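You operate a simulated robot arm through the tools that you are given. There is no shell and no other tool. Be economical: measure what you need, move in short steps, check, and stop when the job is done.

You are at the controls of a simulated robot arm. One attempt, no reset.

JOB
Give the clamped keycap 10 rubs with the damp orange pad holder.
Fine: damp it on the yellow pump head, stand it in the opening of the arm, wind the crank, then stand it in the drip tray and raise the arm, in that order.

It is judged by the outcome, as a careful person would: the job done as asked, and still so three seconds after it is handed in. It fails if anything else is knocked over, pushed out of place, dropped, spilled or broken.

ROBOT AND FRAMES
A 6-joint arm with a two-finger parallel gripper, fixed in place. Base frame: the origin is at the foot of the arm, x ahead of it, y to its left, z up. Lengths are in mm, angles in rad, forces in N, time in s.
With the tool pointing down near the work surface it reaches from about 200 to 840 mm from the base axis. Its first joint turns from -2.897 to 2.897 rad. Payload 3.91 kg.
The tool frame sits at the grasp point between the pads (the TCP): z along the fingers, y along the line on which they close. The tips reach 30 mm beyond it. Largest opening 110 mm; finger width 20, thickness 10; the body of the gripper, 48 by 112 mm, starts 55 mm behind the TCP.
Orientation is told as [roll, pitch, yaw] about the base's x, y, z axes, in that order, counted from this pose: with the fingers straight down and closing along the base's y, the tool's x points along the base's -x, its y along +y and its z along -z.

CONTROLS
- The arm moves only by the tool move_arm. Its argument "rows" is a list of rows, each a list of 7 numbers: the shift along the tool's x, y, z in units of 50 mm (1.0 is 50 mm), then the turn, a rotation vector about the tool's x, y, z in units of 6 degrees (1.0 is 6 degrees), then the finger opening in mm, from 0 to 110. In form: [[tx, ty, tz, wx, wy, wz, gripper], ...]. A call has 1 to 20 rows; each row shifts and turns the commanded pose from where the row before left it, along the tool's axes as they then stand. A call with a number of a shift or a turn outside -1 to 1 is refused whole. Rows are played at 5 a second. More than 50 mm and 0.15 rad between two rows, or a gripper value outside its range, and nothing of the call is played. A pose out of reach is approached as far as the arm can. The call stops where the force on the tool passes 90 N (or 10 N more than at its start, if that is more) or the arm is blocked; 0.2 s more then pass. The fingers move at their own pace (about 108 mm/s each) and stop on an object; they squeeze with about 38 N. The grip force told is the motor's: it shows also when the fingers shut on nothing. Time passes only in rows, and 0.2 s behind the last, so rows that do not move let the fingers close. It gives the time, the measured TCP pose, the force on the tool (base axes), the opening and the grip force at its end, in the units of the frame above (readings bear some noise), with the torque about the TCP (base axes, N m) and any sound that the robot's microphone picked up.
- Cameras (640 x 400 px; columns grow to the right, rows downward): "scene" is fixed at [219.5, 648.5, 1378]; the picture's right is [-0.68, -0.73, 0.00], its down [-0.51, 0.48, -0.71] and it looks along [0.52, -0.49, -0.70] (base axes); focal length 214 px, centre (320, 200). "wrist" rides on the gripper at [77, 7, -114] in the tool frame; the picture's right is [-0.09, 1.00, 0.00], its down [-0.80, -0.07, -0.59] and it looks along [-0.59, -0.05, 0.80] (tool axes); focal length 270 px, centre (320, 200). There is no depth. A picture from a camera that has moved, and an enlarged one, comes with that camera's place and axes in the base frame and with its lens.
- grab_frame(camera): a new picture of that camera. The clock stands still meanwhile.
- lift_body(by): slides the trunk up (or, below 0, down) by that many mm; the arm rides with it, the base frame stays. It gives what a move gives, with no picture.
- enlarge(camera, box): a new picture of the part [left, top, right, bottom] of that camera's present view, enlarged. The clock stands still meanwhile.
- sign_off(): hands the job in; it is judged then, once.

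Go step by step. Nothing tells you positions but the pictures and the camera data: compare them with the known pose of the tool, close in by small moves and look again before you grip or let go. The budget is 120 turns and 68 pictures, counting those below and the enlarged ones. Unless the task says otherwise, let go and move clear before handing in, and close with one line.

The tools are called after "Request:" as name(argument=value, ...) on one line, values as JSON. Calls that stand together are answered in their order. move_arm: Moves the arm, as the interface text tells. Its arguments: {"type":"object","properties":{"rows":{"type":"array","items":{"type":"array","items":{"type":"number"}}}},"required":["rows"]} The other tools are called the same way: lift_body (by) slides the trunk up or down; grab_frame (camera) takes a picture; enlarge (camera, box) takes an enlarged picture of a part of a camera's view; sign_off () hands the job in.

At the start:

```text
time_s: 0.0
tcp_pos: [396.9, 186.3, 1183.7]
tcp_rot: [0.0, -0.001, 0.0]
contact_force: [0.2, -0.9, -1.0]
moment: [0.03, 0.04, 0.03]
gripper_width: 109.8
gripper_force: 0.0
trunk travel left (down, up): [-450.0, 90.0]
```

scene: 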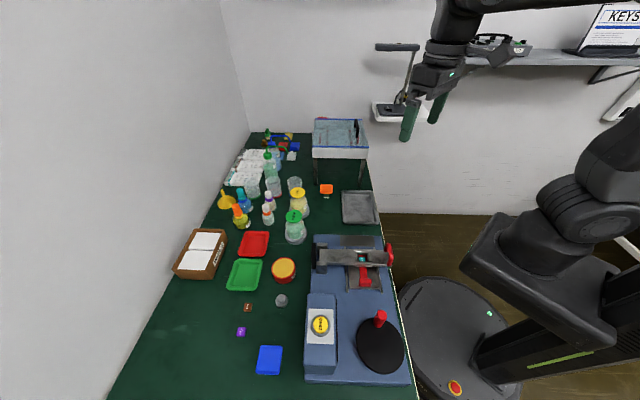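
wrist: 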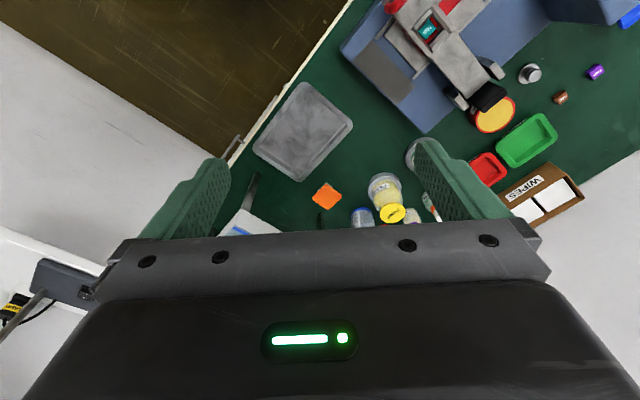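

I see a bench with a blue machine (arm with opening, crank disc, keycap clamped), an orange pad holder, a yellow pump bottle, and a grey drip tray. I'll look closer first.

Request:
enlarge(camera="scene", box=[290, 220, 430, 390])

Request:
enlarge(camera="scene", box=[220, 110, 400, 250])

Request:
enlarge(camera="wrist", box=[220, 0, 640, 240])

```text
2.35 times, centred on (360, 305) of scene
camera zoom: at [219.5, 648.5, 1378.0], right [-0.68, -0.73, 0.0], down [-0.51, 0.48, -0.71], along [0.52, -0.49, -0.7], focal length 505 px, centre (226, -47)
```

zoom: 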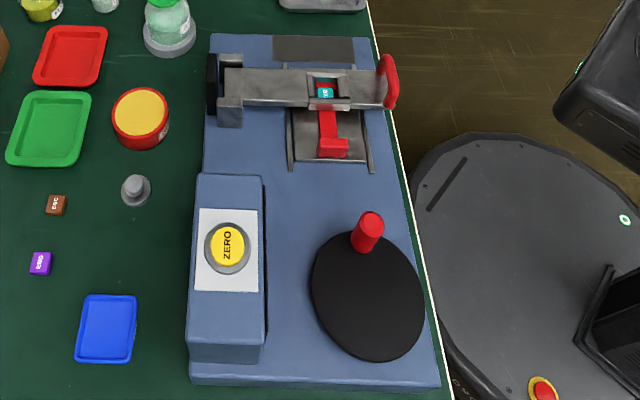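

```text
2.86 times, centred on (310, 180) of scene
camera zoom: at [219.5, 648.5, 1378.0], right [-0.68, -0.73, 0.0], down [-0.51, 0.48, -0.71], along [0.52, -0.49, -0.7], focal length 613 px, centre (349, 257)
```

zoom: 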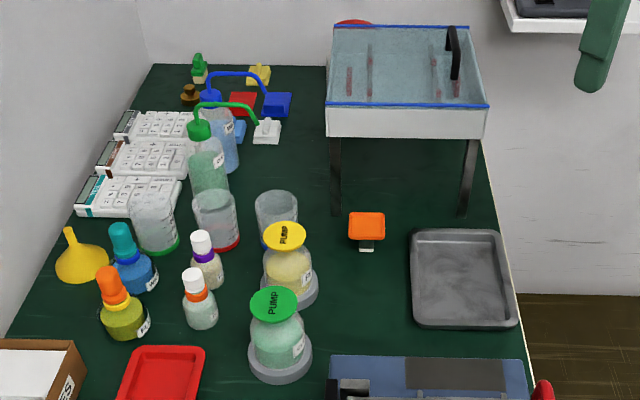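

```text
1.52 times, centred on (430, 120) of wrist
camera zoom: at [319.7, 193.2, 1298.8], right [0.09, 1.0, 0.0], down [0.8, -0.07, 0.59], along [0.59, -0.05, -0.8], focal length 412 px, centre (152, 322)
```

zoom: 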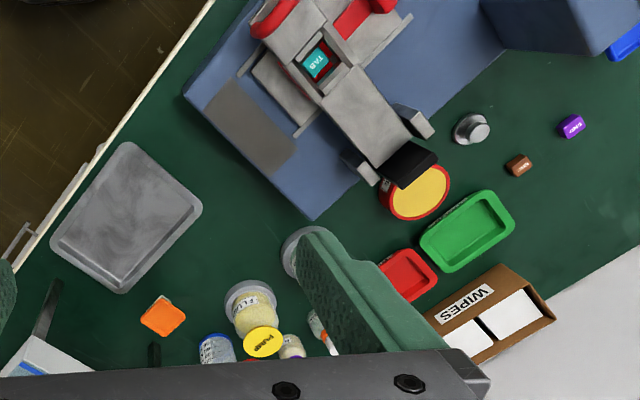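

Rough triangulation: pad holder near (680,177,798), pump head (691,316,858), tray (529,141,777), keycap (367,347,840), crank disc about (212,467). I'll swing the wrist camera over the machine for a better look.

Request:
move_arm(rows=[[0.685, -0.395, 0, 0, 0, 0, 110], [0.685, -0.395, 0, 0, 0, 0, 110], [0.685, -0.395, 0, 0, 0, 0, 110], [0.685, -0.395, 0, 0, 0, 0, 110], [0, 0, 0, 0, 0, -1, 110], [0, 0, 0, 0, 0, -1, 110], [0, 0, 0, 0, 0, -1, 110], [0, 0, 0, 0, 0, -1, 110], [0, 0, 0, 0, 0, -1, 110], [0, 0, 0, 0, 0, -1, 110], [0, 0, 0, 0, 0, -1, 110], [0, 0, 0, 0, 0, -1, 110], [0, 0, 0, 0, 0, -1, 110], [0, 0, 0, 0, 0, -1, 110], [0, 0, 0, 0, 0, -1, 110]])

Request:
grab_frame(camera="wrist")

```text
time_s: 3.2
tcp_pos: [258.4, 107.2, 1185.1]
tcp_rot: [0.0, 0.001, 1.154]
contact_force: [-0.9, -0.1, 0.7]
moment: [-0.04, -0.02, 0.0]
gripper_width: 110.2
gripper_force: 0.1
trunk travel left (down, up): [-450.0, 90.0]
```

```text
62 pictures are left
camera wrist: at [222.5, 39.5, 1299.1], right [-0.88, 0.48, 0.0], down [0.39, 0.7, 0.59], along [0.29, 0.52, -0.8], focal length 270 px, centre (320, 200)
```

wrist: 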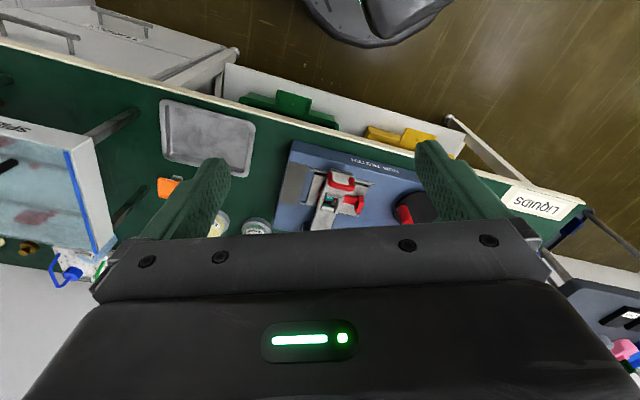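

The keycap sits at image centre, confirming the estimate. Enlarging the machine.

Request:
enlarge(camera="wrist", box=[270, 130, 450, 240])

```text
3.56 times, centred on (360, 185) of wrist
camera zoom: at [222.5, 39.5, 1299.1], right [-0.88, 0.48, 0.0], down [0.39, 0.7, 0.59], along [0.29, 0.52, -0.8], focal length 961 px, centre (178, 253)
```

zoom: 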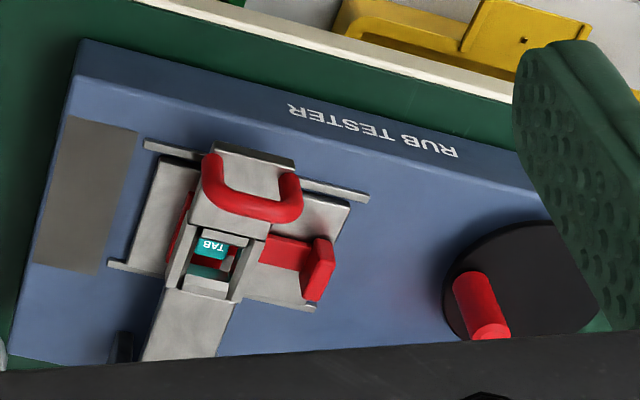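

The rub tester has an arm with a square opening over the TAB cap, a U-shaped handle, and a crank disc with a red knob. The bench axes are about 47° off the base; I'll turn the wrist to match and go inspect the pad holder.

Request:
move_arm(rows=[[0, 0, 0.15, 0, 0, 1, 110], [0, 0, 0.15, 0, 0, 1, 110], [0, 0, 0.15, 0, 0, 1, 110], [0, 0, 0.15, 0, 0, 1, 110], [0, 0, 0.15, 0, 0, 1, 110], [0, 0, 0.15, 0, 0, 1, 110], [0, 0, 0.15, 0, 0, 1, 110], [0, 0, 0.15, 0, 0, 1, 110], [0, 0, 0.15, 0, 0, 1, 110], [0, 0, 0.15, 0, 0, 1, 110], [0, 0, 0.15, 0, 0, 1, 110], [0, 0, 0.15, 0, 0, 1, 110], [0, 0, 0.15, 0, 0, 1, 110], [0, 0, 0.15, 0, 0, 1, 110], [0, 0, 0.15, 0, 0, 1, 110], [0, 0, 0.15, 0, 0, 1, 110], [0, 0, 0.15, 0, 0, 1, 110], [0, 0, 0.15, 0, 0, 1, 110], [0, 0, 0, 0, 0, 0.18, 110]])

Request:
move_arm(rows=[[-0.7, 0.6, 0, 0, 0, 0, 110], [-0.7, 0.6, 0, 0, 0, 0, 110], [-0.7, 0.6, 0, 0, 0, 0, 110], [-0.7, 0.6, 0, 0, 0, 0, 110], [-0.7, 0.6, 0, 0, 0, 0, 110]])

```text
time_s: 7.2
tcp_pos: [260.3, 106.6, 1050.1]
tcp_rot: [-0.001, -0.001, -0.753]
contact_force: [0.3, 0.0, 0.3]
moment: [-0.01, -0.03, 0.01]
gripper_width: 110.1
gripper_force: 0.1
trunk travel left (down, up): [-450.0, 90.0]
```

```text
time_s: 8.4
tcp_pos: [490.7, 98.5, 1048.5]
tcp_rot: [0.001, 0.002, -0.75]
contact_force: [0.3, -0.3, 0.3]
moment: [-0.03, 0.02, -0.02]
gripper_width: 110.1
gripper_force: 0.1
trunk travel left (down, up): [-450.0, 90.0]
```

Continuing to a viewpoint beside the pad holder.

Request:
move_arm(rows=[[0, 0.9, 0.2, 0, 0, 0, 110], [0, 0.9, 0.2, 0, 0, 0, 110], [0, 0.9, 0.2, 0, 0, 0, 110], [0, 0.9, 0.2, 0, 0, 0, 110]])

Request:
grab_frame(camera="wrist")

Request:
grab_frame(camera="scene")

```text
time_s: 9.4
tcp_pos: [615.2, 231.2, 1008.1]
tcp_rot: [-0.001, 0.001, -0.752]
contact_force: [0.3, 0.5, -0.2]
moment: [0.01, 0.05, 0.0]
gripper_width: 110.0
gripper_force: 0.0
trunk travel left (down, up): [-450.0, 90.0]
```

```text
60 pictures are left
camera wrist: at [564.0, 288.5, 1122.4], right [0.74, 0.67, 0.0], down [0.54, -0.6, 0.59], along [0.4, -0.44, -0.8], focal length 270 px, centre (320, 200)
```

wrist: 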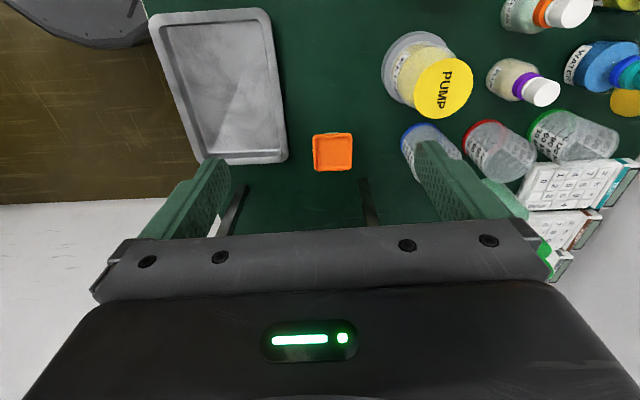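

```text
59 pictures are left
```

scene: 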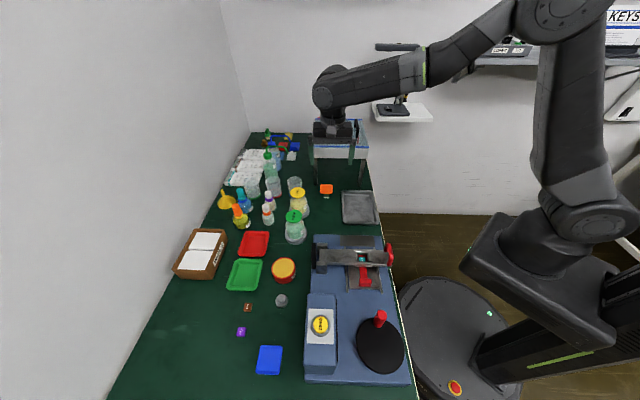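

The pad holder's orange top is about (682,181,799), ~50 mm square. I'll back off and lower for a side-on look at holder and pump.

Request:
move_arm(rows=[[0.66, 0.0, 0.3, 0, 0, 0, 60], [0.66, 0.0, 0.3, 0, 0, 0, 60], [0, 0, 0.75, 0, 0, 0, 60], [0, 0, 0.75, 0, 0, 0, 60]])

Request:
grab_frame(camera="wrist")

Request:
enlarge(camera="wrist", box=[240, 90, 400, 220])

```text
time_s: 10.4
tcp_pos: [564.9, 274.0, 903.7]
tcp_rot: [0.0, 0.0, -0.753]
contact_force: [-0.3, 1.1, -0.1]
moment: [-0.03, 0.0, -0.02]
gripper_width: 59.9
gripper_force: 0.1
trunk travel left (down, up): [-450.0, 90.0]
```

```text
58 pictures are left
camera wrist: at [513.3, 332.1, 1017.6], right [0.74, 0.67, 0.0], down [0.54, -0.6, 0.59], along [0.4, -0.44, -0.8], focal length 270 px, centre (320, 200)
```

wrist: 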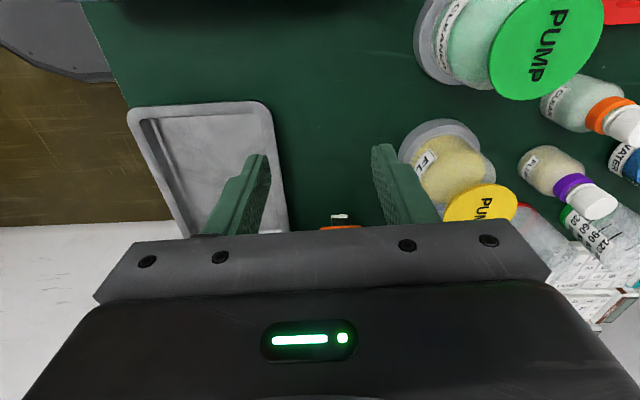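

```text
3.08 times, centred on (320, 155) of wrist
camera zoom: at [513.3, 332.1, 1017.6], right [0.74, 0.67, 0.0], down [0.54, -0.6, 0.59], along [0.4, -0.44, -0.8], focal length 832 px, centre (320, 338)
```

zoom: 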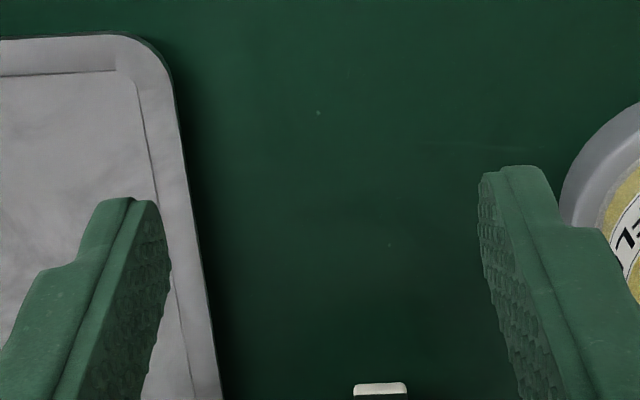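

The gripper body hides it; moving forward a bit.

Request:
move_arm(rows=[[-0.65, 0.0, 0.0, 0, 0, 0, 60], [-0.65, 0.0, 0.0, 0, 0, 0, 60]])

Request:
enlarge(camera="wrist", box=[240, 110, 400, 240])

```text
time_s: 11.0
tcp_pos: [612.3, 228.5, 904.6]
tcp_rot: [0.002, 0.0, -0.752]
contact_force: [-0.7, 1.0, 0.0]
moment: [0.0, 0.01, 0.0]
gripper_width: 59.9
gripper_force: 0.0
trunk travel left (down, up): [-450.0, 90.0]
```

```text
3.08 times, centred on (320, 175) of wrist
camera zoom: at [561.0, 286.2, 1018.4], right [0.74, 0.67, 0.0], down [0.54, -0.6, 0.59], along [0.4, -0.44, -0.8], focal length 832 px, centre (320, 277)
```

zoom: 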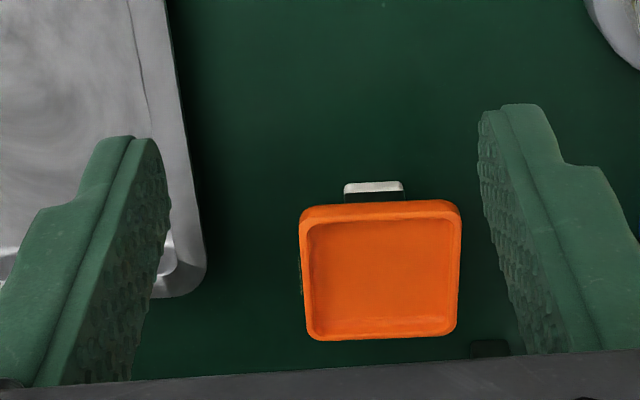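

The holder is an orange square head (~50 mm) on a narrow stem with a white felt foot; its top is at about z 799, bench ~762. I'll position above it (fingers closing along the bench-width axis, clear of the shelf) and check.

Request:
move_arm(rows=[[-0.834, 0.136, 0.0, 0, 0, 0, 80], [-0.834, 0.136, 0.0, 0, 0, 0, 80], [0, 0, 0.6, 0, 0, 0, 80], [0, 0, 0.6, 0, 0, 0, 80]])

Request:
grab_frame(camera="wrist")

Request:
enlarge(camera="scene", box=[270, 90, 410, 230])

```text
time_s: 12.0
tcp_pos: [683.3, 181.3, 844.7]
tcp_rot: [0.001, 0.0, -0.753]
contact_force: [-0.4, 0.6, 0.3]
moment: [0.0, 0.01, 0.02]
gripper_width: 79.9
gripper_force: 0.1
trunk travel left (down, up): [-450.0, 90.0]
```

```text
55 pictures are left
camera wrist: at [631.6, 239.6, 957.8], right [0.74, 0.67, 0.0], down [0.54, -0.6, 0.59], along [0.4, -0.44, -0.8], focal length 270 px, centre (320, 200)
```

wrist: 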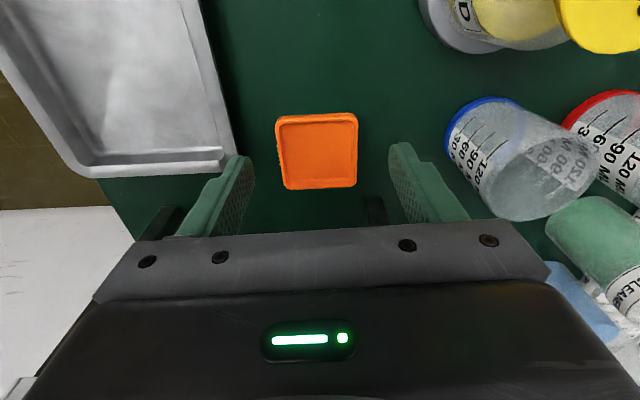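

```text
2.86 times, centred on (340, 160) of scene
camera zoom: at [219.5, 648.5, 1378.0], right [-0.68, -0.73, 0.0], down [-0.51, 0.48, -0.71], along [0.52, -0.49, -0.7], focal length 613 px, centre (263, 314)
```

zoom: 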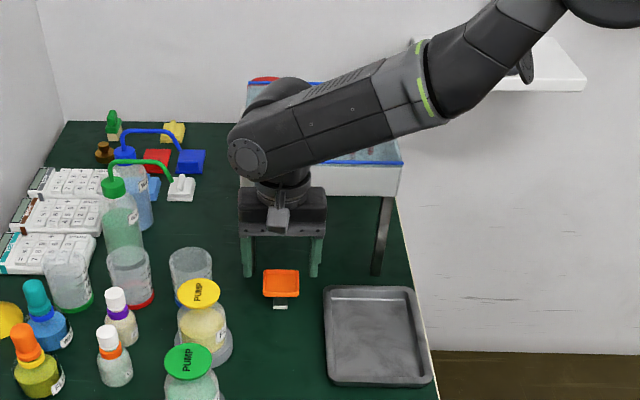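

TCP is centred over the head. Descending to put the fingertips along the head sides, then closing.

Request:
move_arm(rows=[[0, 0, 0.32, 0, 0, 0, 80], [0, 0, 0.32, 0, 0, 0, 80]])

Request:
grab_frame(camera="wrist")

Request:
enlarge(camera="scene", box=[290, 130, 360, 210])

```text
time_s: 12.6
tcp_pos: [681.9, 182.4, 811.8]
tcp_rot: [0.0, 0.0, -0.753]
contact_force: [-0.3, -0.5, 0.6]
moment: [0.02, -0.01, 0.0]
gripper_width: 79.9
gripper_force: 0.0
trunk travel left (down, up): [-450.0, 90.0]
```

```text
53 pictures are left
camera wrist: at [631.8, 240.1, 926.3], right [0.74, 0.67, 0.0], down [0.54, -0.6, 0.59], along [0.4, -0.44, -0.8], focal length 270 px, centre (320, 200)
```

wrist: 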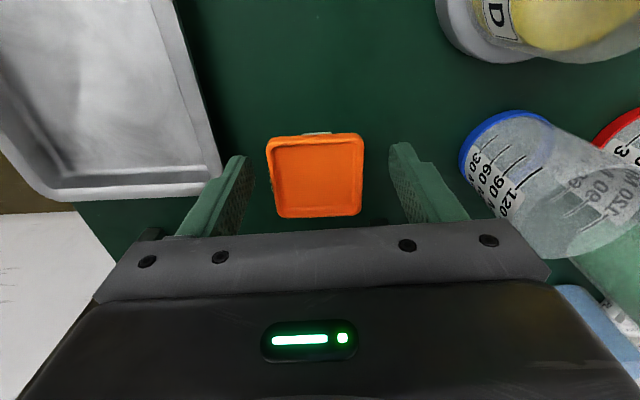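

```text
5.00 times, centred on (325, 170) of scene
camera zoom: at [219.5, 648.5, 1378.0], right [-0.68, -0.73, 0.0], down [-0.51, 0.48, -0.71], along [0.52, -0.49, -0.7], focal length 1072 px, centre (295, 350)
```

zoom: 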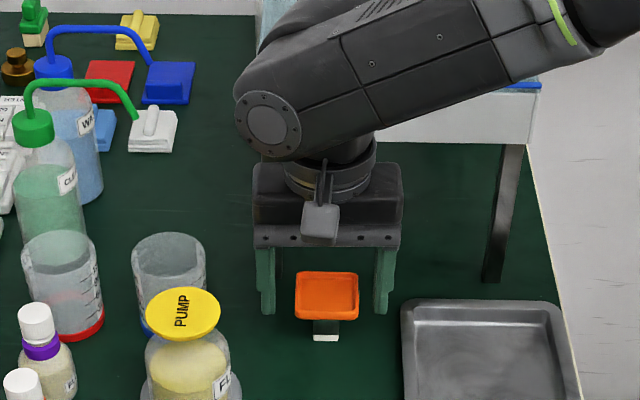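

The tips are level with the head's lower edge and it's centred; closing.

Request:
move_arm(rows=[[0, 0, 0, 0, 0, 0, 40], [0, 0, 0, 0, 0, 0, 40], [0, 0, 0, 0, 0, 0, 40]])

Request:
move_arm(rows=[[0, 0, -0.2, 0, 0, 0, 40], [0, 0, -0.6, 0, 0, 0, 40]])

Request:
grab_frame(camera="wrist")

Request:
enlarge(camera="scene", box=[290, 130, 360, 210])

```text
time_s: 13.4
tcp_pos: [682.5, 182.0, 811.9]
tcp_rot: [-0.001, -0.001, -0.752]
contact_force: [-0.2, -1.2, 1.9]
moment: [-0.05, 0.06, -0.03]
gripper_width: 51.7
gripper_force: 37.7
trunk travel left (down, up): [-450.0, 90.0]
```

```text
time_s: 14.0
tcp_pos: [682.8, 183.2, 853.0]
tcp_rot: [0.001, 0.0, -0.751]
contact_force: [0.0, 0.0, -1.3]
moment: [0.01, 0.02, 0.03]
gripper_width: 51.5
gripper_force: 37.9
trunk travel left (down, up): [-450.0, 90.0]
```

```text
51 pictures are left
camera wrist: at [631.0, 240.0, 967.0], right [0.74, 0.67, 0.0], down [0.54, -0.6, 0.59], along [0.4, -0.44, -0.8], focal length 270 px, centre (320, 200)
```

wrist: 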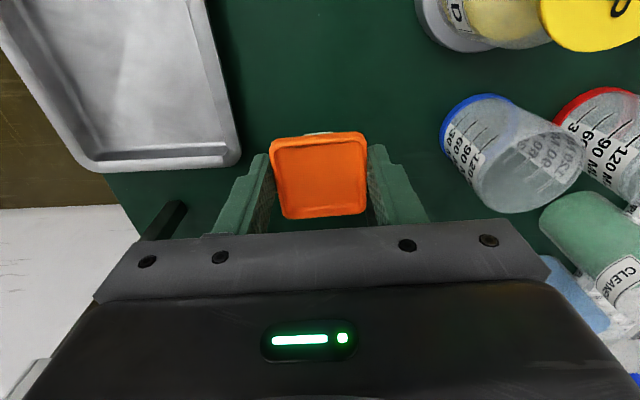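

```text
5.00 times, centred on (325, 170) of scene
camera zoom: at [219.5, 648.5, 1378.0], right [-0.68, -0.73, 0.0], down [-0.51, 0.48, -0.71], along [0.52, -0.49, -0.7], focal length 1072 px, centre (295, 350)
```

zoom: 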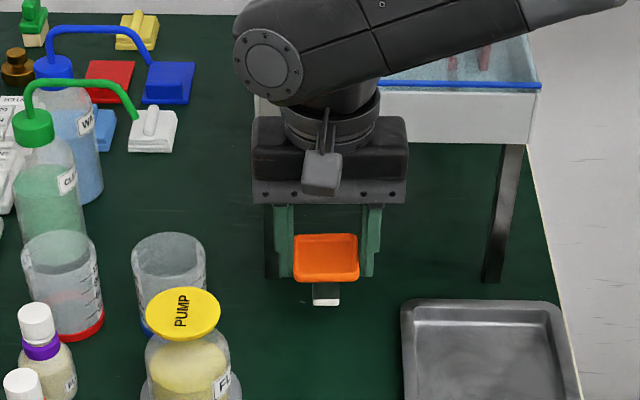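

Holder is held firmly and lifted. Now raising and moving over the yellow pump head at about (690,317,860).

Request:
move_arm(rows=[[0.4, 0, -0.9, 0, 0, 0, 40], [0, 0, -0.9, 0, 0, 0, 40], [0.45, 0.68, 0, 0, 0, 0, 40], [0.45, 0.68, 0, 0, 0, 0, 40], [0.43, 0.69, 0, 0, 0, 0, 40]])

Request:
grab_frame(camera="wrist")

Request:
enlarge(camera="scene", box=[260, 120, 350, 230])

```text
time_s: 15.2
tcp_pos: [689.1, 317.3, 941.2]
tcp_rot: [-0.001, 0.0, -0.752]
contact_force: [0.5, -0.1, -2.1]
moment: [0.02, -0.01, 0.04]
gripper_width: 51.5
gripper_force: 37.7
trunk travel left (down, up): [-450.0, 90.0]
```

```text
49 pictures are left
camera wrist: at [638.8, 374.9, 1055.8], right [0.74, 0.67, 0.0], down [0.54, -0.6, 0.59], along [0.4, -0.44, -0.8], focal length 270 px, centre (320, 200)
```

wrist: 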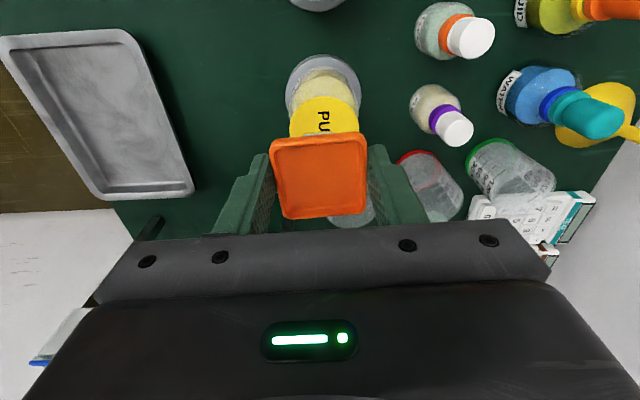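

```text
3.64 times, centred on (305, 175) of scene
camera zoom: at [219.5, 648.5, 1378.0], right [-0.68, -0.73, 0.0], down [-0.51, 0.48, -0.71], along [0.52, -0.49, -0.7], focal length 780 px, centre (374, 291)
```

zoom: 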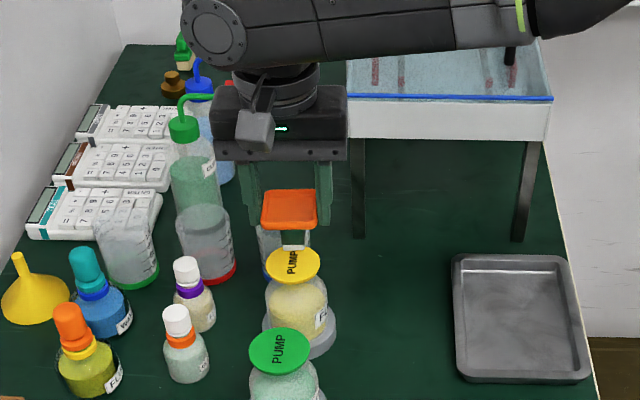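

Pump disc centre estimated (694,318); TCP nearly over it. Shifting slightly and descending toward contact.

Request:
move_arm(rows=[[-0.06, 0.08, 0.2, 0, 0, 0, 40], [0, 0, 0.2, 0, 0, 0, 40], [0, 0, 0.06, 0, 0, 0, 40]])

Request:
grab_frame(camera="wrist")

Request:
enlarge(camera="scene", box=[270, 150, 330, 220])

```text
time_s: 16.0
tcp_pos: [694.3, 317.7, 919.8]
tcp_rot: [-0.001, 0.0, -0.752]
contact_force: [-0.7, 0.4, -0.6]
moment: [0.0, 0.01, -0.02]
gripper_width: 51.4
gripper_force: 37.7
trunk travel left (down, up): [-450.0, 90.0]
```

```text
47 pictures are left
camera wrist: at [643.0, 375.0, 1033.1], right [0.74, 0.67, 0.0], down [0.54, -0.6, 0.59], along [0.4, -0.44, -0.8], focal length 270 px, centre (320, 200)
```

wrist: 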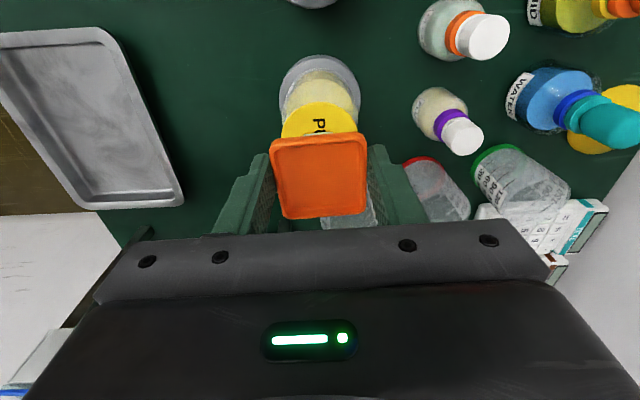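

```text
5.71 times, centred on (300, 185) of scene
camera zoom: at [219.5, 648.5, 1378.0], right [-0.68, -0.73, 0.0], down [-0.51, 0.48, -0.71], along [0.52, -0.49, -0.7], focal length 1226 px, centre (434, 286)
```

zoom: 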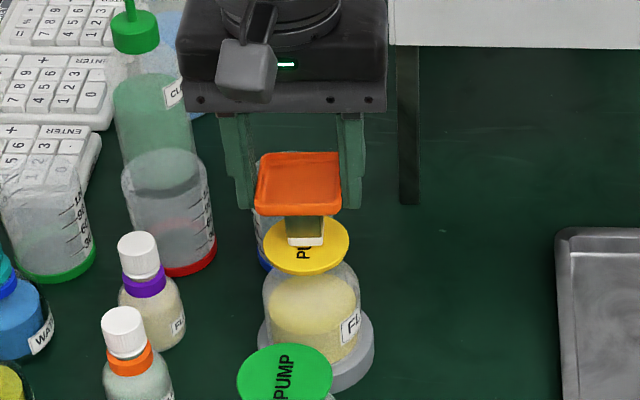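

Foot is right above the disc centre. Lowering in small steps to feel contact.

Request:
move_arm(rows=[[0, 0, 0.05, 0, 0, 0, 40], [0, 0, 0.05, 0, 0, 0, 40], [0, 0, 0.05, 0, 0, 0, 40], [0, 0, 0.05, 0, 0, 0, 40]])

```text
time_s: 17.0
tcp_pos: [693.5, 318.6, 910.5]
tcp_rot: [0.001, 0.0, -0.751]
contact_force: [1.7, 0.5, 2.2]
moment: [0.09, -0.12, -0.03]
gripper_width: 51.5
gripper_force: 38.0
trunk travel left (down, up): [-450.0, 90.0]
```

Request:
move_arm(rows=[[0, 0, 0.04, 0, 0, 0, 40], [0, 0, 0.04, 0, 0, 0, 40], [0, 0, 0.04, 0, 0, 0, 40]])

Request:
enlarge(camera="scene", box=[270, 150, 330, 220])

```text
time_s: 17.8
tcp_pos: [693.1, 317.1, 908.1]
tcp_rot: [0.005, -0.004, -0.751]
contact_force: [1.6, 0.7, 24.9]
moment: [-0.06, -0.24, 0.02]
gripper_width: 51.4
gripper_force: 37.7
trunk travel left (down, up): [-450.0, 90.0]
```

```text
5.71 times, centred on (300, 185) of scene
camera zoom: at [219.5, 648.5, 1378.0], right [-0.68, -0.73, 0.0], down [-0.51, 0.48, -0.71], along [0.52, -0.49, -0.7], focal length 1226 px, centre (434, 286)
```

zoom: 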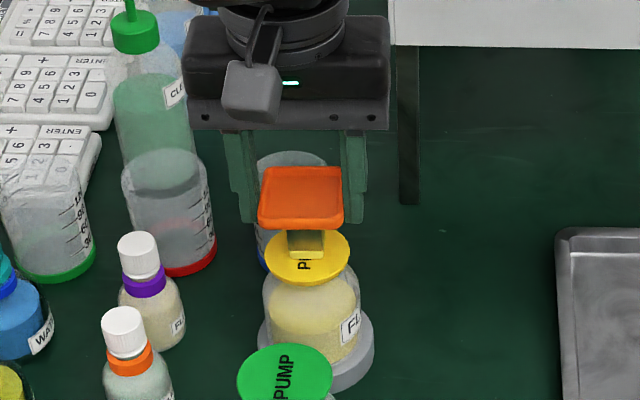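

The felt has turned yellow (damp) and the pump was depressed. Lifting off and checking.

Request:
move_arm(rows=[[0, 0, -0.1, 0, 0, 0, 40], [0, 0, -0.3, 0, 0, 0, 40], [0, 0, -0.8, 0, 0, 0, 40]])

Request:
enlarge(camera="scene", box=[270, 130, 330, 220])

Request:
grab_frame(camera="wrist")

```text
time_s: 18.6
tcp_pos: [692.8, 317.6, 964.3]
tcp_rot: [-0.001, 0.001, -0.752]
contact_force: [-0.2, -0.4, -1.0]
moment: [-0.02, 0.01, 0.01]
gripper_width: 51.4
gripper_force: 37.8
trunk travel left (down, up): [-450.0, 90.0]
```

```text
4.44 times, centred on (300, 175) of scene
camera zoom: at [219.5, 648.5, 1378.0], right [-0.68, -0.73, 0.0], down [-0.51, 0.48, -0.71], along [0.52, -0.49, -0.7], focal length 953 px, centre (409, 311)
```

zoom: 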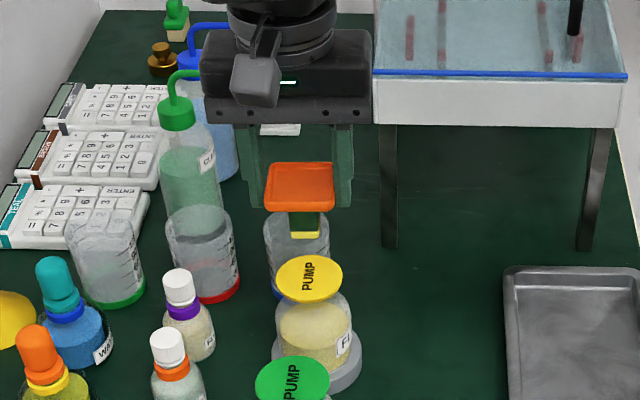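

```text
43 pictures are left
camera wrist: at [642.0, 374.9, 1077.4], right [0.74, 0.67, 0.0], down [0.54, -0.6, 0.59], along [0.4, -0.44, -0.8], focal length 270 px, centre (320, 200)
```

wrist: 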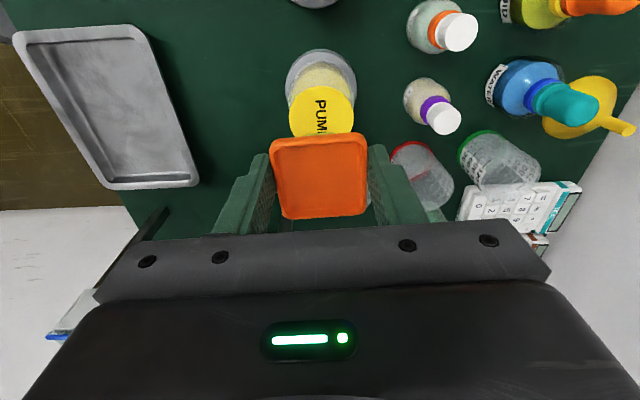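

Felt is damp and the pump is intact. Moving high to above the arm's opening to examine it.

Request:
move_arm(rows=[[0.645, -0.504, -0.09, 0, 0, 0, 40], [0.645, -0.504, -0.09, 0, 0, 0, 40], [0.645, -0.504, -0.09, 0, 0, 0, 40], [0.645, -0.504, -0.09, 0, 0, 0, 40], [0.645, -0.504, -0.09, 0, 0, 0, 40], [0.645, -0.504, -0.09, 0, 0, 0, 40], [0.645, -0.504, -0.09, 0, 0, 0, 40], [0.645, -0.504, -0.09, 0, 0, 0, 40]])

Request:
grab_frame(camera="wrist")

Request:
enlarge(camera="wrist", box=[230, 20, 430, 145])

```text
time_s: 20.4
tcp_pos: [367.1, 345.6, 1000.1]
tcp_rot: [-0.001, 0.0, -0.753]
contact_force: [-0.1, 0.0, -0.4]
moment: [0.0, 0.02, 0.02]
gripper_width: 51.7
gripper_force: 38.0
trunk travel left (down, up): [-450.0, 90.0]
```

```text
42 pictures are left
camera wrist: at [315.9, 403.3, 1113.9], right [0.74, 0.67, 0.0], down [0.54, -0.6, 0.59], along [0.4, -0.44, -0.8], focal length 270 px, centre (320, 200)
```

wrist: 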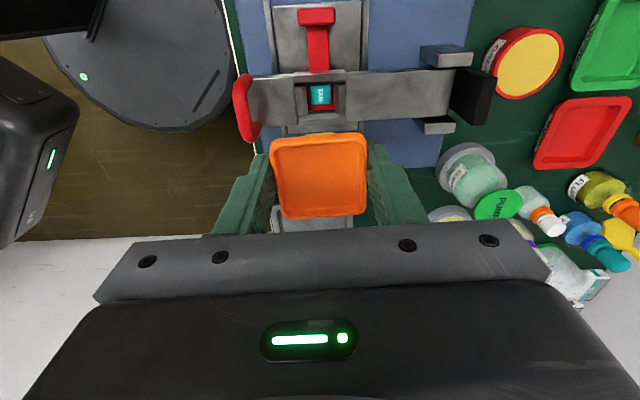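

```text
3.20 times, centred on (330, 82) of wrist
camera zoom: at [315.9, 403.3, 1113.9], right [0.74, 0.67, 0.0], down [0.54, -0.6, 0.59], along [0.4, -0.44, -0.8], focal length 865 px, centre (288, 576)
```

zoom: 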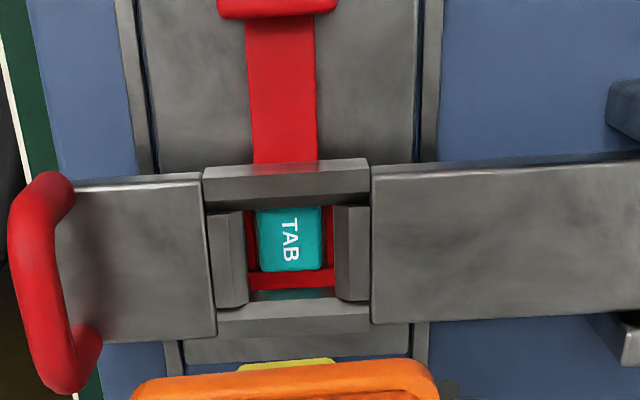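

Clear view: opening about 26 mm square, foot about 20 mm, handle 64 mm from the opening centre. Opening centre computed at about (365.2,349.4). Shifting there and lowering to verify.

Request:
move_arm(rows=[[0.08, 0.031, 0, 0, 0, 0, 40], [0, 0, 0.6, 0, 0, 0, 40], [0, 0, 0.6, 0, 0, 0, 40], [0, 0, 0, 0, 0, 0, 40]])

Request:
enlarge(camera="wrist", box=[240, 60, 400, 160])

Request:
enlarge(camera="scene", box=[310, 190, 410, 290])

```text
time_s: 21.4
tcp_pos: [366.2, 350.3, 938.2]
tcp_rot: [0.0, 0.0, -0.753]
contact_force: [0.1, 0.7, -1.7]
moment: [0.02, -0.01, -0.01]
gripper_width: 51.6
gripper_force: 37.6
trunk travel left (down, up): [-450.0, 90.0]
```

```text
4.00 times, centred on (320, 110) of wrist
camera zoom: at [315.4, 407.2, 1052.6], right [0.74, 0.67, 0.0], down [0.54, -0.6, 0.59], along [0.4, -0.44, -0.8], focal length 1081 px, centre (320, 560)
```

zoom: 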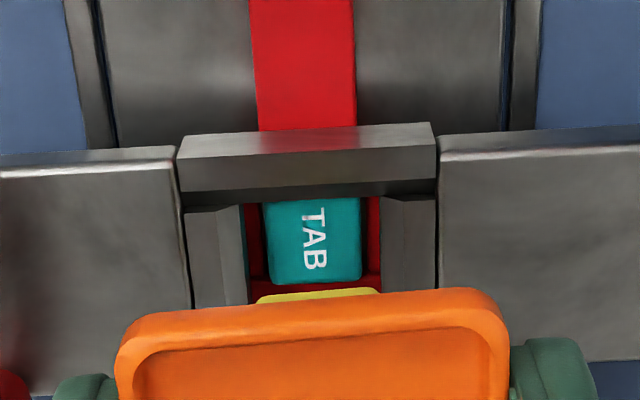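

```text
4.00 times, centred on (360, 240) of scene
camera zoom: at [219.5, 648.5, 1378.0], right [-0.68, -0.73, 0.0], down [-0.51, 0.48, -0.71], along [0.52, -0.49, -0.7], focal length 858 px, centre (160, 40)
```

zoom: 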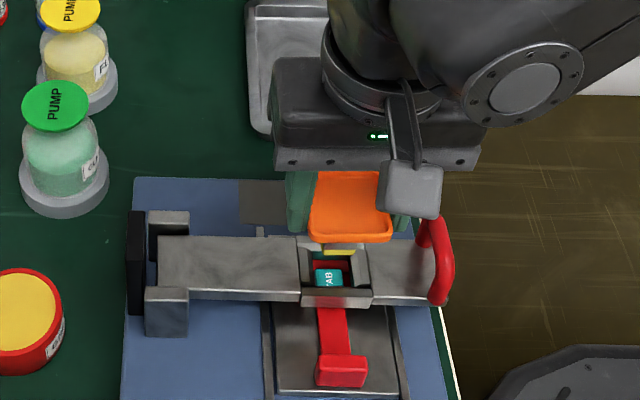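

Alignment is within about 1 mm; a slight lateral trim, then descend to just above the collar and recheck.

Request:
move_arm(rows=[[0, -0.016, 0.2, 0, 0, 0, 40], [0, 0, 0.2, 0, 0, 0, 40], [0, 0, 0, 0, 0, 0, 40]])

Request:
enlarge(camera="wrist", box=[240, 70, 400, 170])

Request:
enlarge(camera="scene", box=[330, 220, 400, 280])

```text
time_s: 22.2
tcp_pos: [365.7, 348.7, 917.8]
tcp_rot: [0.001, 0.0, -0.752]
contact_force: [1.0, 0.3, -1.2]
moment: [0.01, -0.01, -0.01]
gripper_width: 51.1
gripper_force: 38.2
trunk travel left (down, up): [-450.0, 90.0]
```

```text
4.00 times, centred on (320, 120) of wrist
camera zoom: at [314.8, 406.8, 1033.0], right [0.74, 0.67, 0.0], down [0.54, -0.6, 0.59], along [0.4, -0.44, -0.8], focal length 1081 px, centre (320, 520)
```

zoom: 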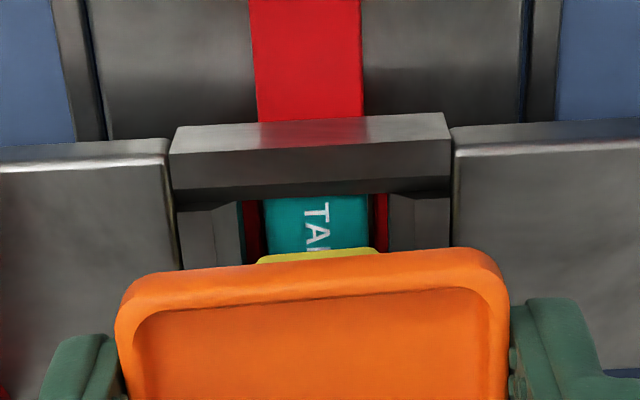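

```text
6.67 times, centred on (365, 250) of scene
camera zoom: at [219.5, 648.5, 1378.0], right [-0.68, -0.73, 0.0], down [-0.51, 0.48, -0.71], along [0.52, -0.49, -0.7], focal length 1430 px, centre (20, -133)
```

zoom: 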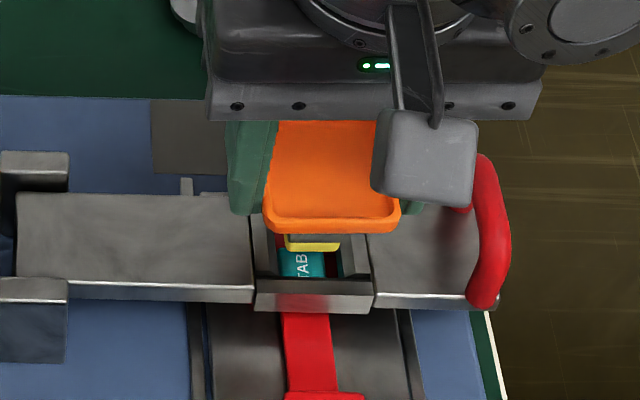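

Lateral alignment is good. Descending in small batches, watching force.

Request:
move_arm(rows=[[0, 0, 0.08, 0, 0, 0, 40], [0, 0, 0.08, 0, 0, 0, 40], [0, 0, 0.08, 0, 0, 0, 40], [0, 0, 0, 0, 0, 0, 40]])

Request:
enlarge(camera="scene", box=[330, 220, 400, 280])

```text
time_s: 23.2
tcp_pos: [366.1, 349.0, 906.9]
tcp_rot: [-0.001, -0.001, -0.75]
contact_force: [-4.8, 3.8, -3.0]
moment: [0.26, 0.29, -0.06]
gripper_width: 51.5
gripper_force: 38.1
trunk travel left (down, up): [-450.0, 90.0]
```

```text
6.67 times, centred on (365, 250) of scene
camera zoom: at [219.5, 648.5, 1378.0], right [-0.68, -0.73, 0.0], down [-0.51, 0.48, -0.71], along [0.52, -0.49, -0.7], focal length 1430 px, centre (20, -133)
```

zoom: 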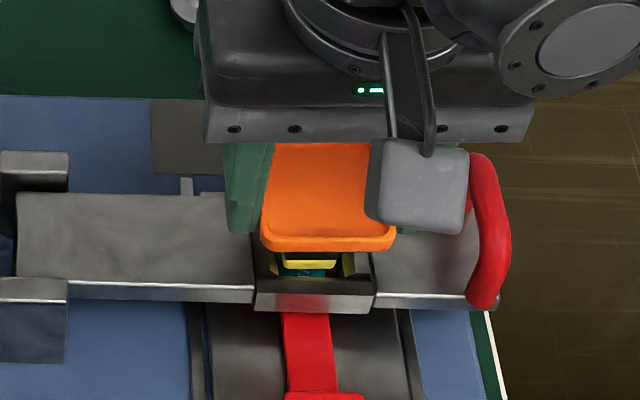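

A sideways force of about 6 N toward -a shows the foot touching the far wall's lead-in; shifting back about 1.5 mm.

Request:
move_arm(rows=[[0.03, 0, -0.02, 0, 0, 0, 40], [0, 0, 0, 0, 0, 0, 40]])

Request:
enlarge(camera="wrist", box=[240, 80, 400, 180])

```text
time_s: 23.8
tcp_pos: [365.4, 350.3, 909.8]
tcp_rot: [-0.001, 0.0, -0.752]
contact_force: [0.2, 0.0, -1.5]
moment: [0.02, -0.04, -0.02]
gripper_width: 51.4
gripper_force: 37.8
trunk travel left (down, up): [-450.0, 90.0]
```

```text
4.00 times, centred on (320, 130) of wrist
camera zoom: at [313.9, 407.6, 1022.7], right [0.74, 0.67, 0.0], down [0.54, -0.6, 0.59], along [0.4, -0.44, -0.8], focal length 1081 px, centre (320, 480)
```

zoom: 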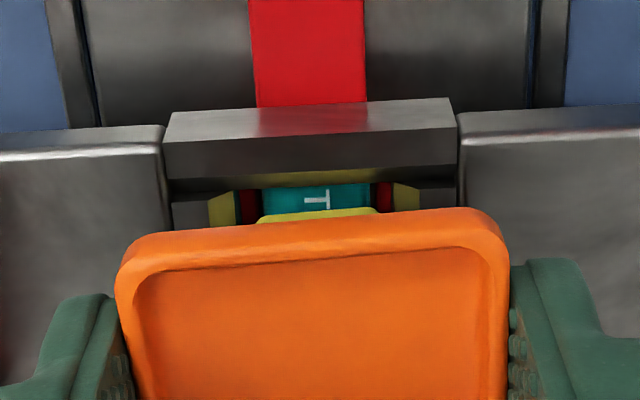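

Free again. Descending on in fine steps.

Request:
move_arm(rows=[[0, 0, 0.06, 0, 0, 0, 40], [0, 0, 0.06, 0, 0, 0, 40], [0, 0, 0, 0, 0, 0, 40]])

```text
time_s: 24.6
tcp_pos: [365.0, 351.0, 902.2]
tcp_rot: [-0.001, 0.0, -0.75]
contact_force: [-0.6, 0.7, -2.1]
moment: [0.01, 0.01, -0.01]
gripper_width: 51.4
gripper_force: 38.4
trunk travel left (down, up): [-450.0, 90.0]
```

Request:
move_arm(rows=[[0, 0, 0.06, 0, 0, 0, 40], [0, 0, 0.06, 0, 0, 0, 40], [0, 0, 0, 0, 0, 0, 40]])

Request:
enlarge(camera="scene", box=[330, 220, 400, 280])

```text
time_s: 25.4
tcp_pos: [364.6, 351.0, 896.2]
tcp_rot: [0.0, 0.001, -0.752]
contact_force: [-1.2, 0.8, -1.1]
moment: [-0.03, -0.01, 0.02]
gripper_width: 51.3
gripper_force: 37.9
trunk travel left (down, up): [-450.0, 90.0]
```

```text
6.67 times, centred on (365, 250) of scene
camera zoom: at [219.5, 648.5, 1378.0], right [-0.68, -0.73, 0.0], down [-0.51, 0.48, -0.71], along [0.52, -0.49, -0.7], focal length 1430 px, centre (20, -133)
```

zoom: 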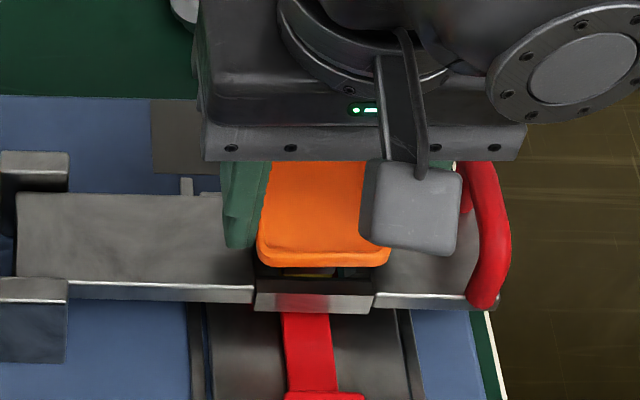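

The foot is inside the opening. Continuing gently until it seats.

Request:
move_arm(rows=[[0, 0, 0.04, 0, 0, 0, 40], [0, 0, 0.04, 0, 0, 0, 40], [0, 0, 0.04, 0, 0, 0, 40], [0, 0, 0, 0, 0, 0, 40]])

```text
time_s: 26.4
tcp_pos: [364.4, 349.6, 891.9]
tcp_rot: [0.004, 0.0, -0.751]
contact_force: [1.0, 1.5, 29.0]
moment: [-0.03, -0.07, 0.05]
gripper_width: 51.7
gripper_force: 38.0
trunk travel left (down, up): [-450.0, 90.0]
```

Firm contact at 892; checking what is touching.

Request:
enlarge(camera="scene", box=[330, 220, 400, 280])

Request:
enlarge(camera="wrist", box=[220, 80, 420, 230])

```text
6.67 times, centred on (365, 250) of scene
camera zoom: at [219.5, 648.5, 1378.0], right [-0.68, -0.73, 0.0], down [-0.51, 0.48, -0.71], along [0.52, -0.49, -0.7], focal length 1430 px, centre (20, -133)
```

zoom: 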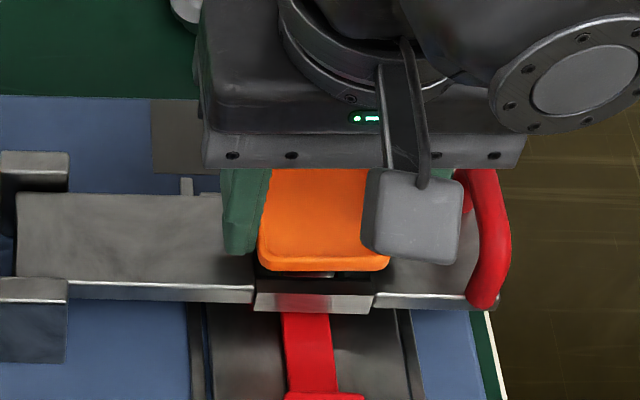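

```text
2.67 times, centred on (320, 155) of wrist
camera zoom: at [312.6, 407.1, 1006.6], right [0.74, 0.67, 0.0], down [0.54, -0.6, 0.59], along [0.4, -0.44, -0.8], focal length 721 px, centre (320, 320)
```

zoom: 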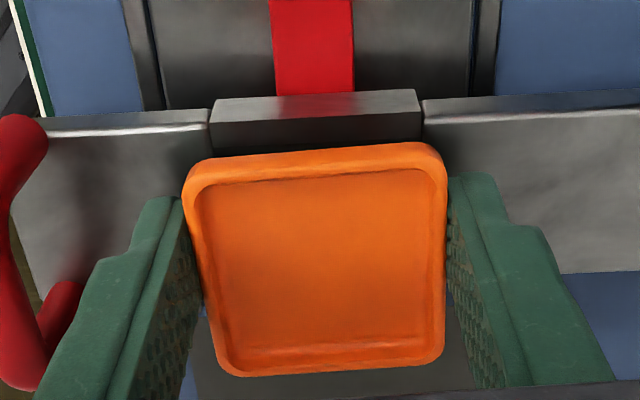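

The holder appears seated on the cap. Unloading slightly and opening the fingers.

Request:
move_arm(rows=[[0, 0, -0.05, 0, 0, 0, 40], [0, 0, 0, 0, 0, 0, 70], [0, 0, 0, 0, 0, 0, 70]])

Request:
enlarge(camera="wrist", box=[220, 80, 420, 230])

```text
time_s: 27.2
tcp_pos: [364.2, 349.9, 892.4]
tcp_rot: [-0.001, 0.001, -0.751]
contact_force: [-0.2, -0.2, 1.0]
moment: [0.0, 0.02, 0.0]
gripper_width: 70.0
gripper_force: 0.0
trunk travel left (down, up): [-450.0, 90.0]
```

```text
2.67 times, centred on (320, 155) of wrist
camera zoom: at [313.2, 407.3, 1007.0], right [0.74, 0.67, 0.0], down [0.54, -0.6, 0.59], along [0.4, -0.44, -0.8], focal length 721 px, centre (320, 320)
```

zoom: 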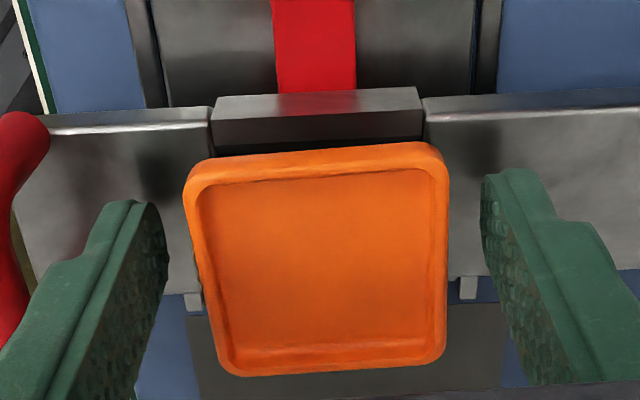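

Holder stands freely in the opening. Rising straight up and moving to look at the crank and the ZERO box.

Request:
move_arm(rows=[[0, 0, -0.4, 0, 0, 0, 70], [0, 0, -0.9, 0, 0, 0, 70], [0, 0, -0.9, 0, 0, 0, 70], [0.8, -0.1, -0.3, 0, 0, 0, 70], [0.8, -0.1, 0, 0, 0, 0, 70], [0.8, -0.1, 0, 0, 0, 0, 70], [0.8, -0.1, 0, 0, 0, 0, 70]])

Request:
grab_frame(camera="wrist")

Request:
enlarge(camera="scene", box=[290, 220, 430, 390])

```text
time_s: 28.8
tcp_pos: [233.3, 444.9, 1017.7]
tcp_rot: [0.0, 0.0, -0.752]
contact_force: [-0.1, 0.4, 0.7]
moment: [0.02, -0.01, 0.03]
gripper_width: 70.1
gripper_force: 0.0
trunk travel left (down, up): [-450.0, 90.0]
```

```text
30 pictures are left
camera wrist: at [181.4, 503.0, 1132.2], right [0.74, 0.67, 0.0], down [0.54, -0.6, 0.59], along [0.4, -0.44, -0.8], focal length 270 px, centre (320, 200)
```

wrist: 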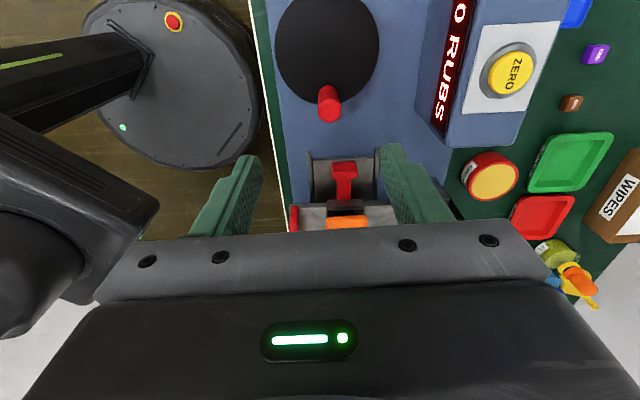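

```text
2.35 times, centred on (360, 305) of scene
camera zoom: at [219.5, 648.5, 1378.0], right [-0.68, -0.73, 0.0], down [-0.51, 0.48, -0.71], along [0.52, -0.49, -0.7], focal length 505 px, centre (226, -47)
```

zoom: 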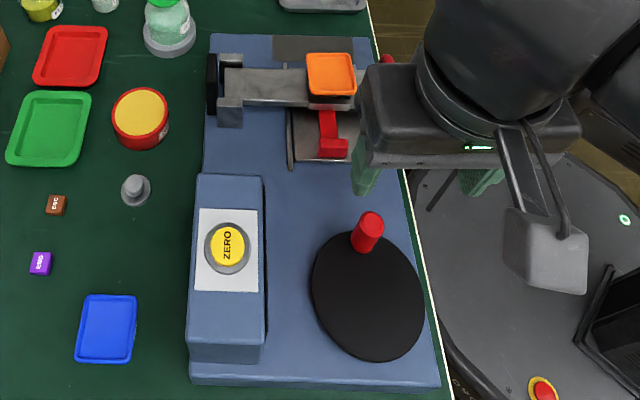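

The box side carries a "…0 RUBS" display. Moving a bit further back to read it and locate the disc centre and knob.

Request:
move_arm(rows=[[0.6, 0, 0, 0, 0, 0, 70], [0.6, 0, 0, 0, 0, 0, 70]])

Request:
grab_frame(camera="wrist")

Request:
enlarge(camera="wrist", box=[240, 0, 520, 190])

```text
time_s: 29.4
tcp_pos: [189.3, 486.2, 1018.7]
tcp_rot: [0.0, 0.001, -0.754]
contact_force: [-0.5, -0.5, -0.3]
moment: [0.03, 0.01, 0.03]
gripper_width: 70.2
gripper_force: 0.1
trunk travel left (down, up): [-450.0, 90.0]
```

```text
28 pictures are left
camera wrist: at [138.3, 543.8, 1132.8], right [0.74, 0.67, 0.0], down [0.54, -0.6, 0.59], along [0.4, -0.44, -0.8], focal length 270 px, centre (320, 200)
```

wrist: 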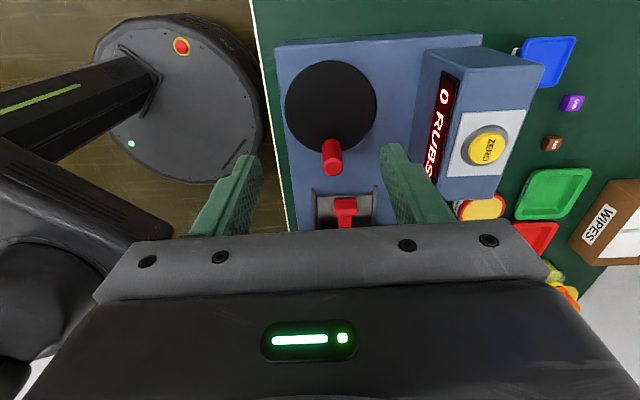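

```text
2.11 times, centred on (380, 95) of wrist
camera zoom: at [138.3, 543.8, 1132.8], right [0.74, 0.67, 0.0], down [0.54, -0.6, 0.59], along [0.4, -0.44, -0.8], focal length 569 px, centre (194, 421)
```

zoom: 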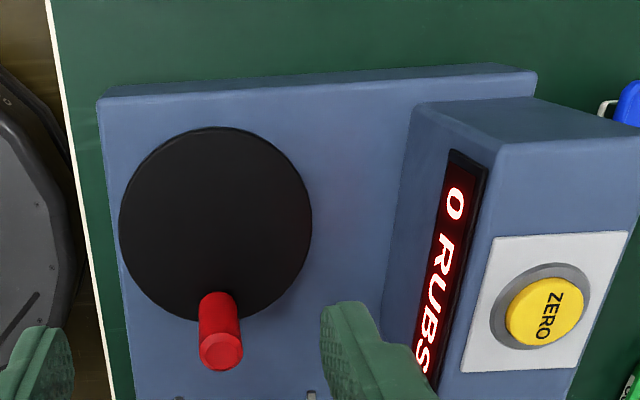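

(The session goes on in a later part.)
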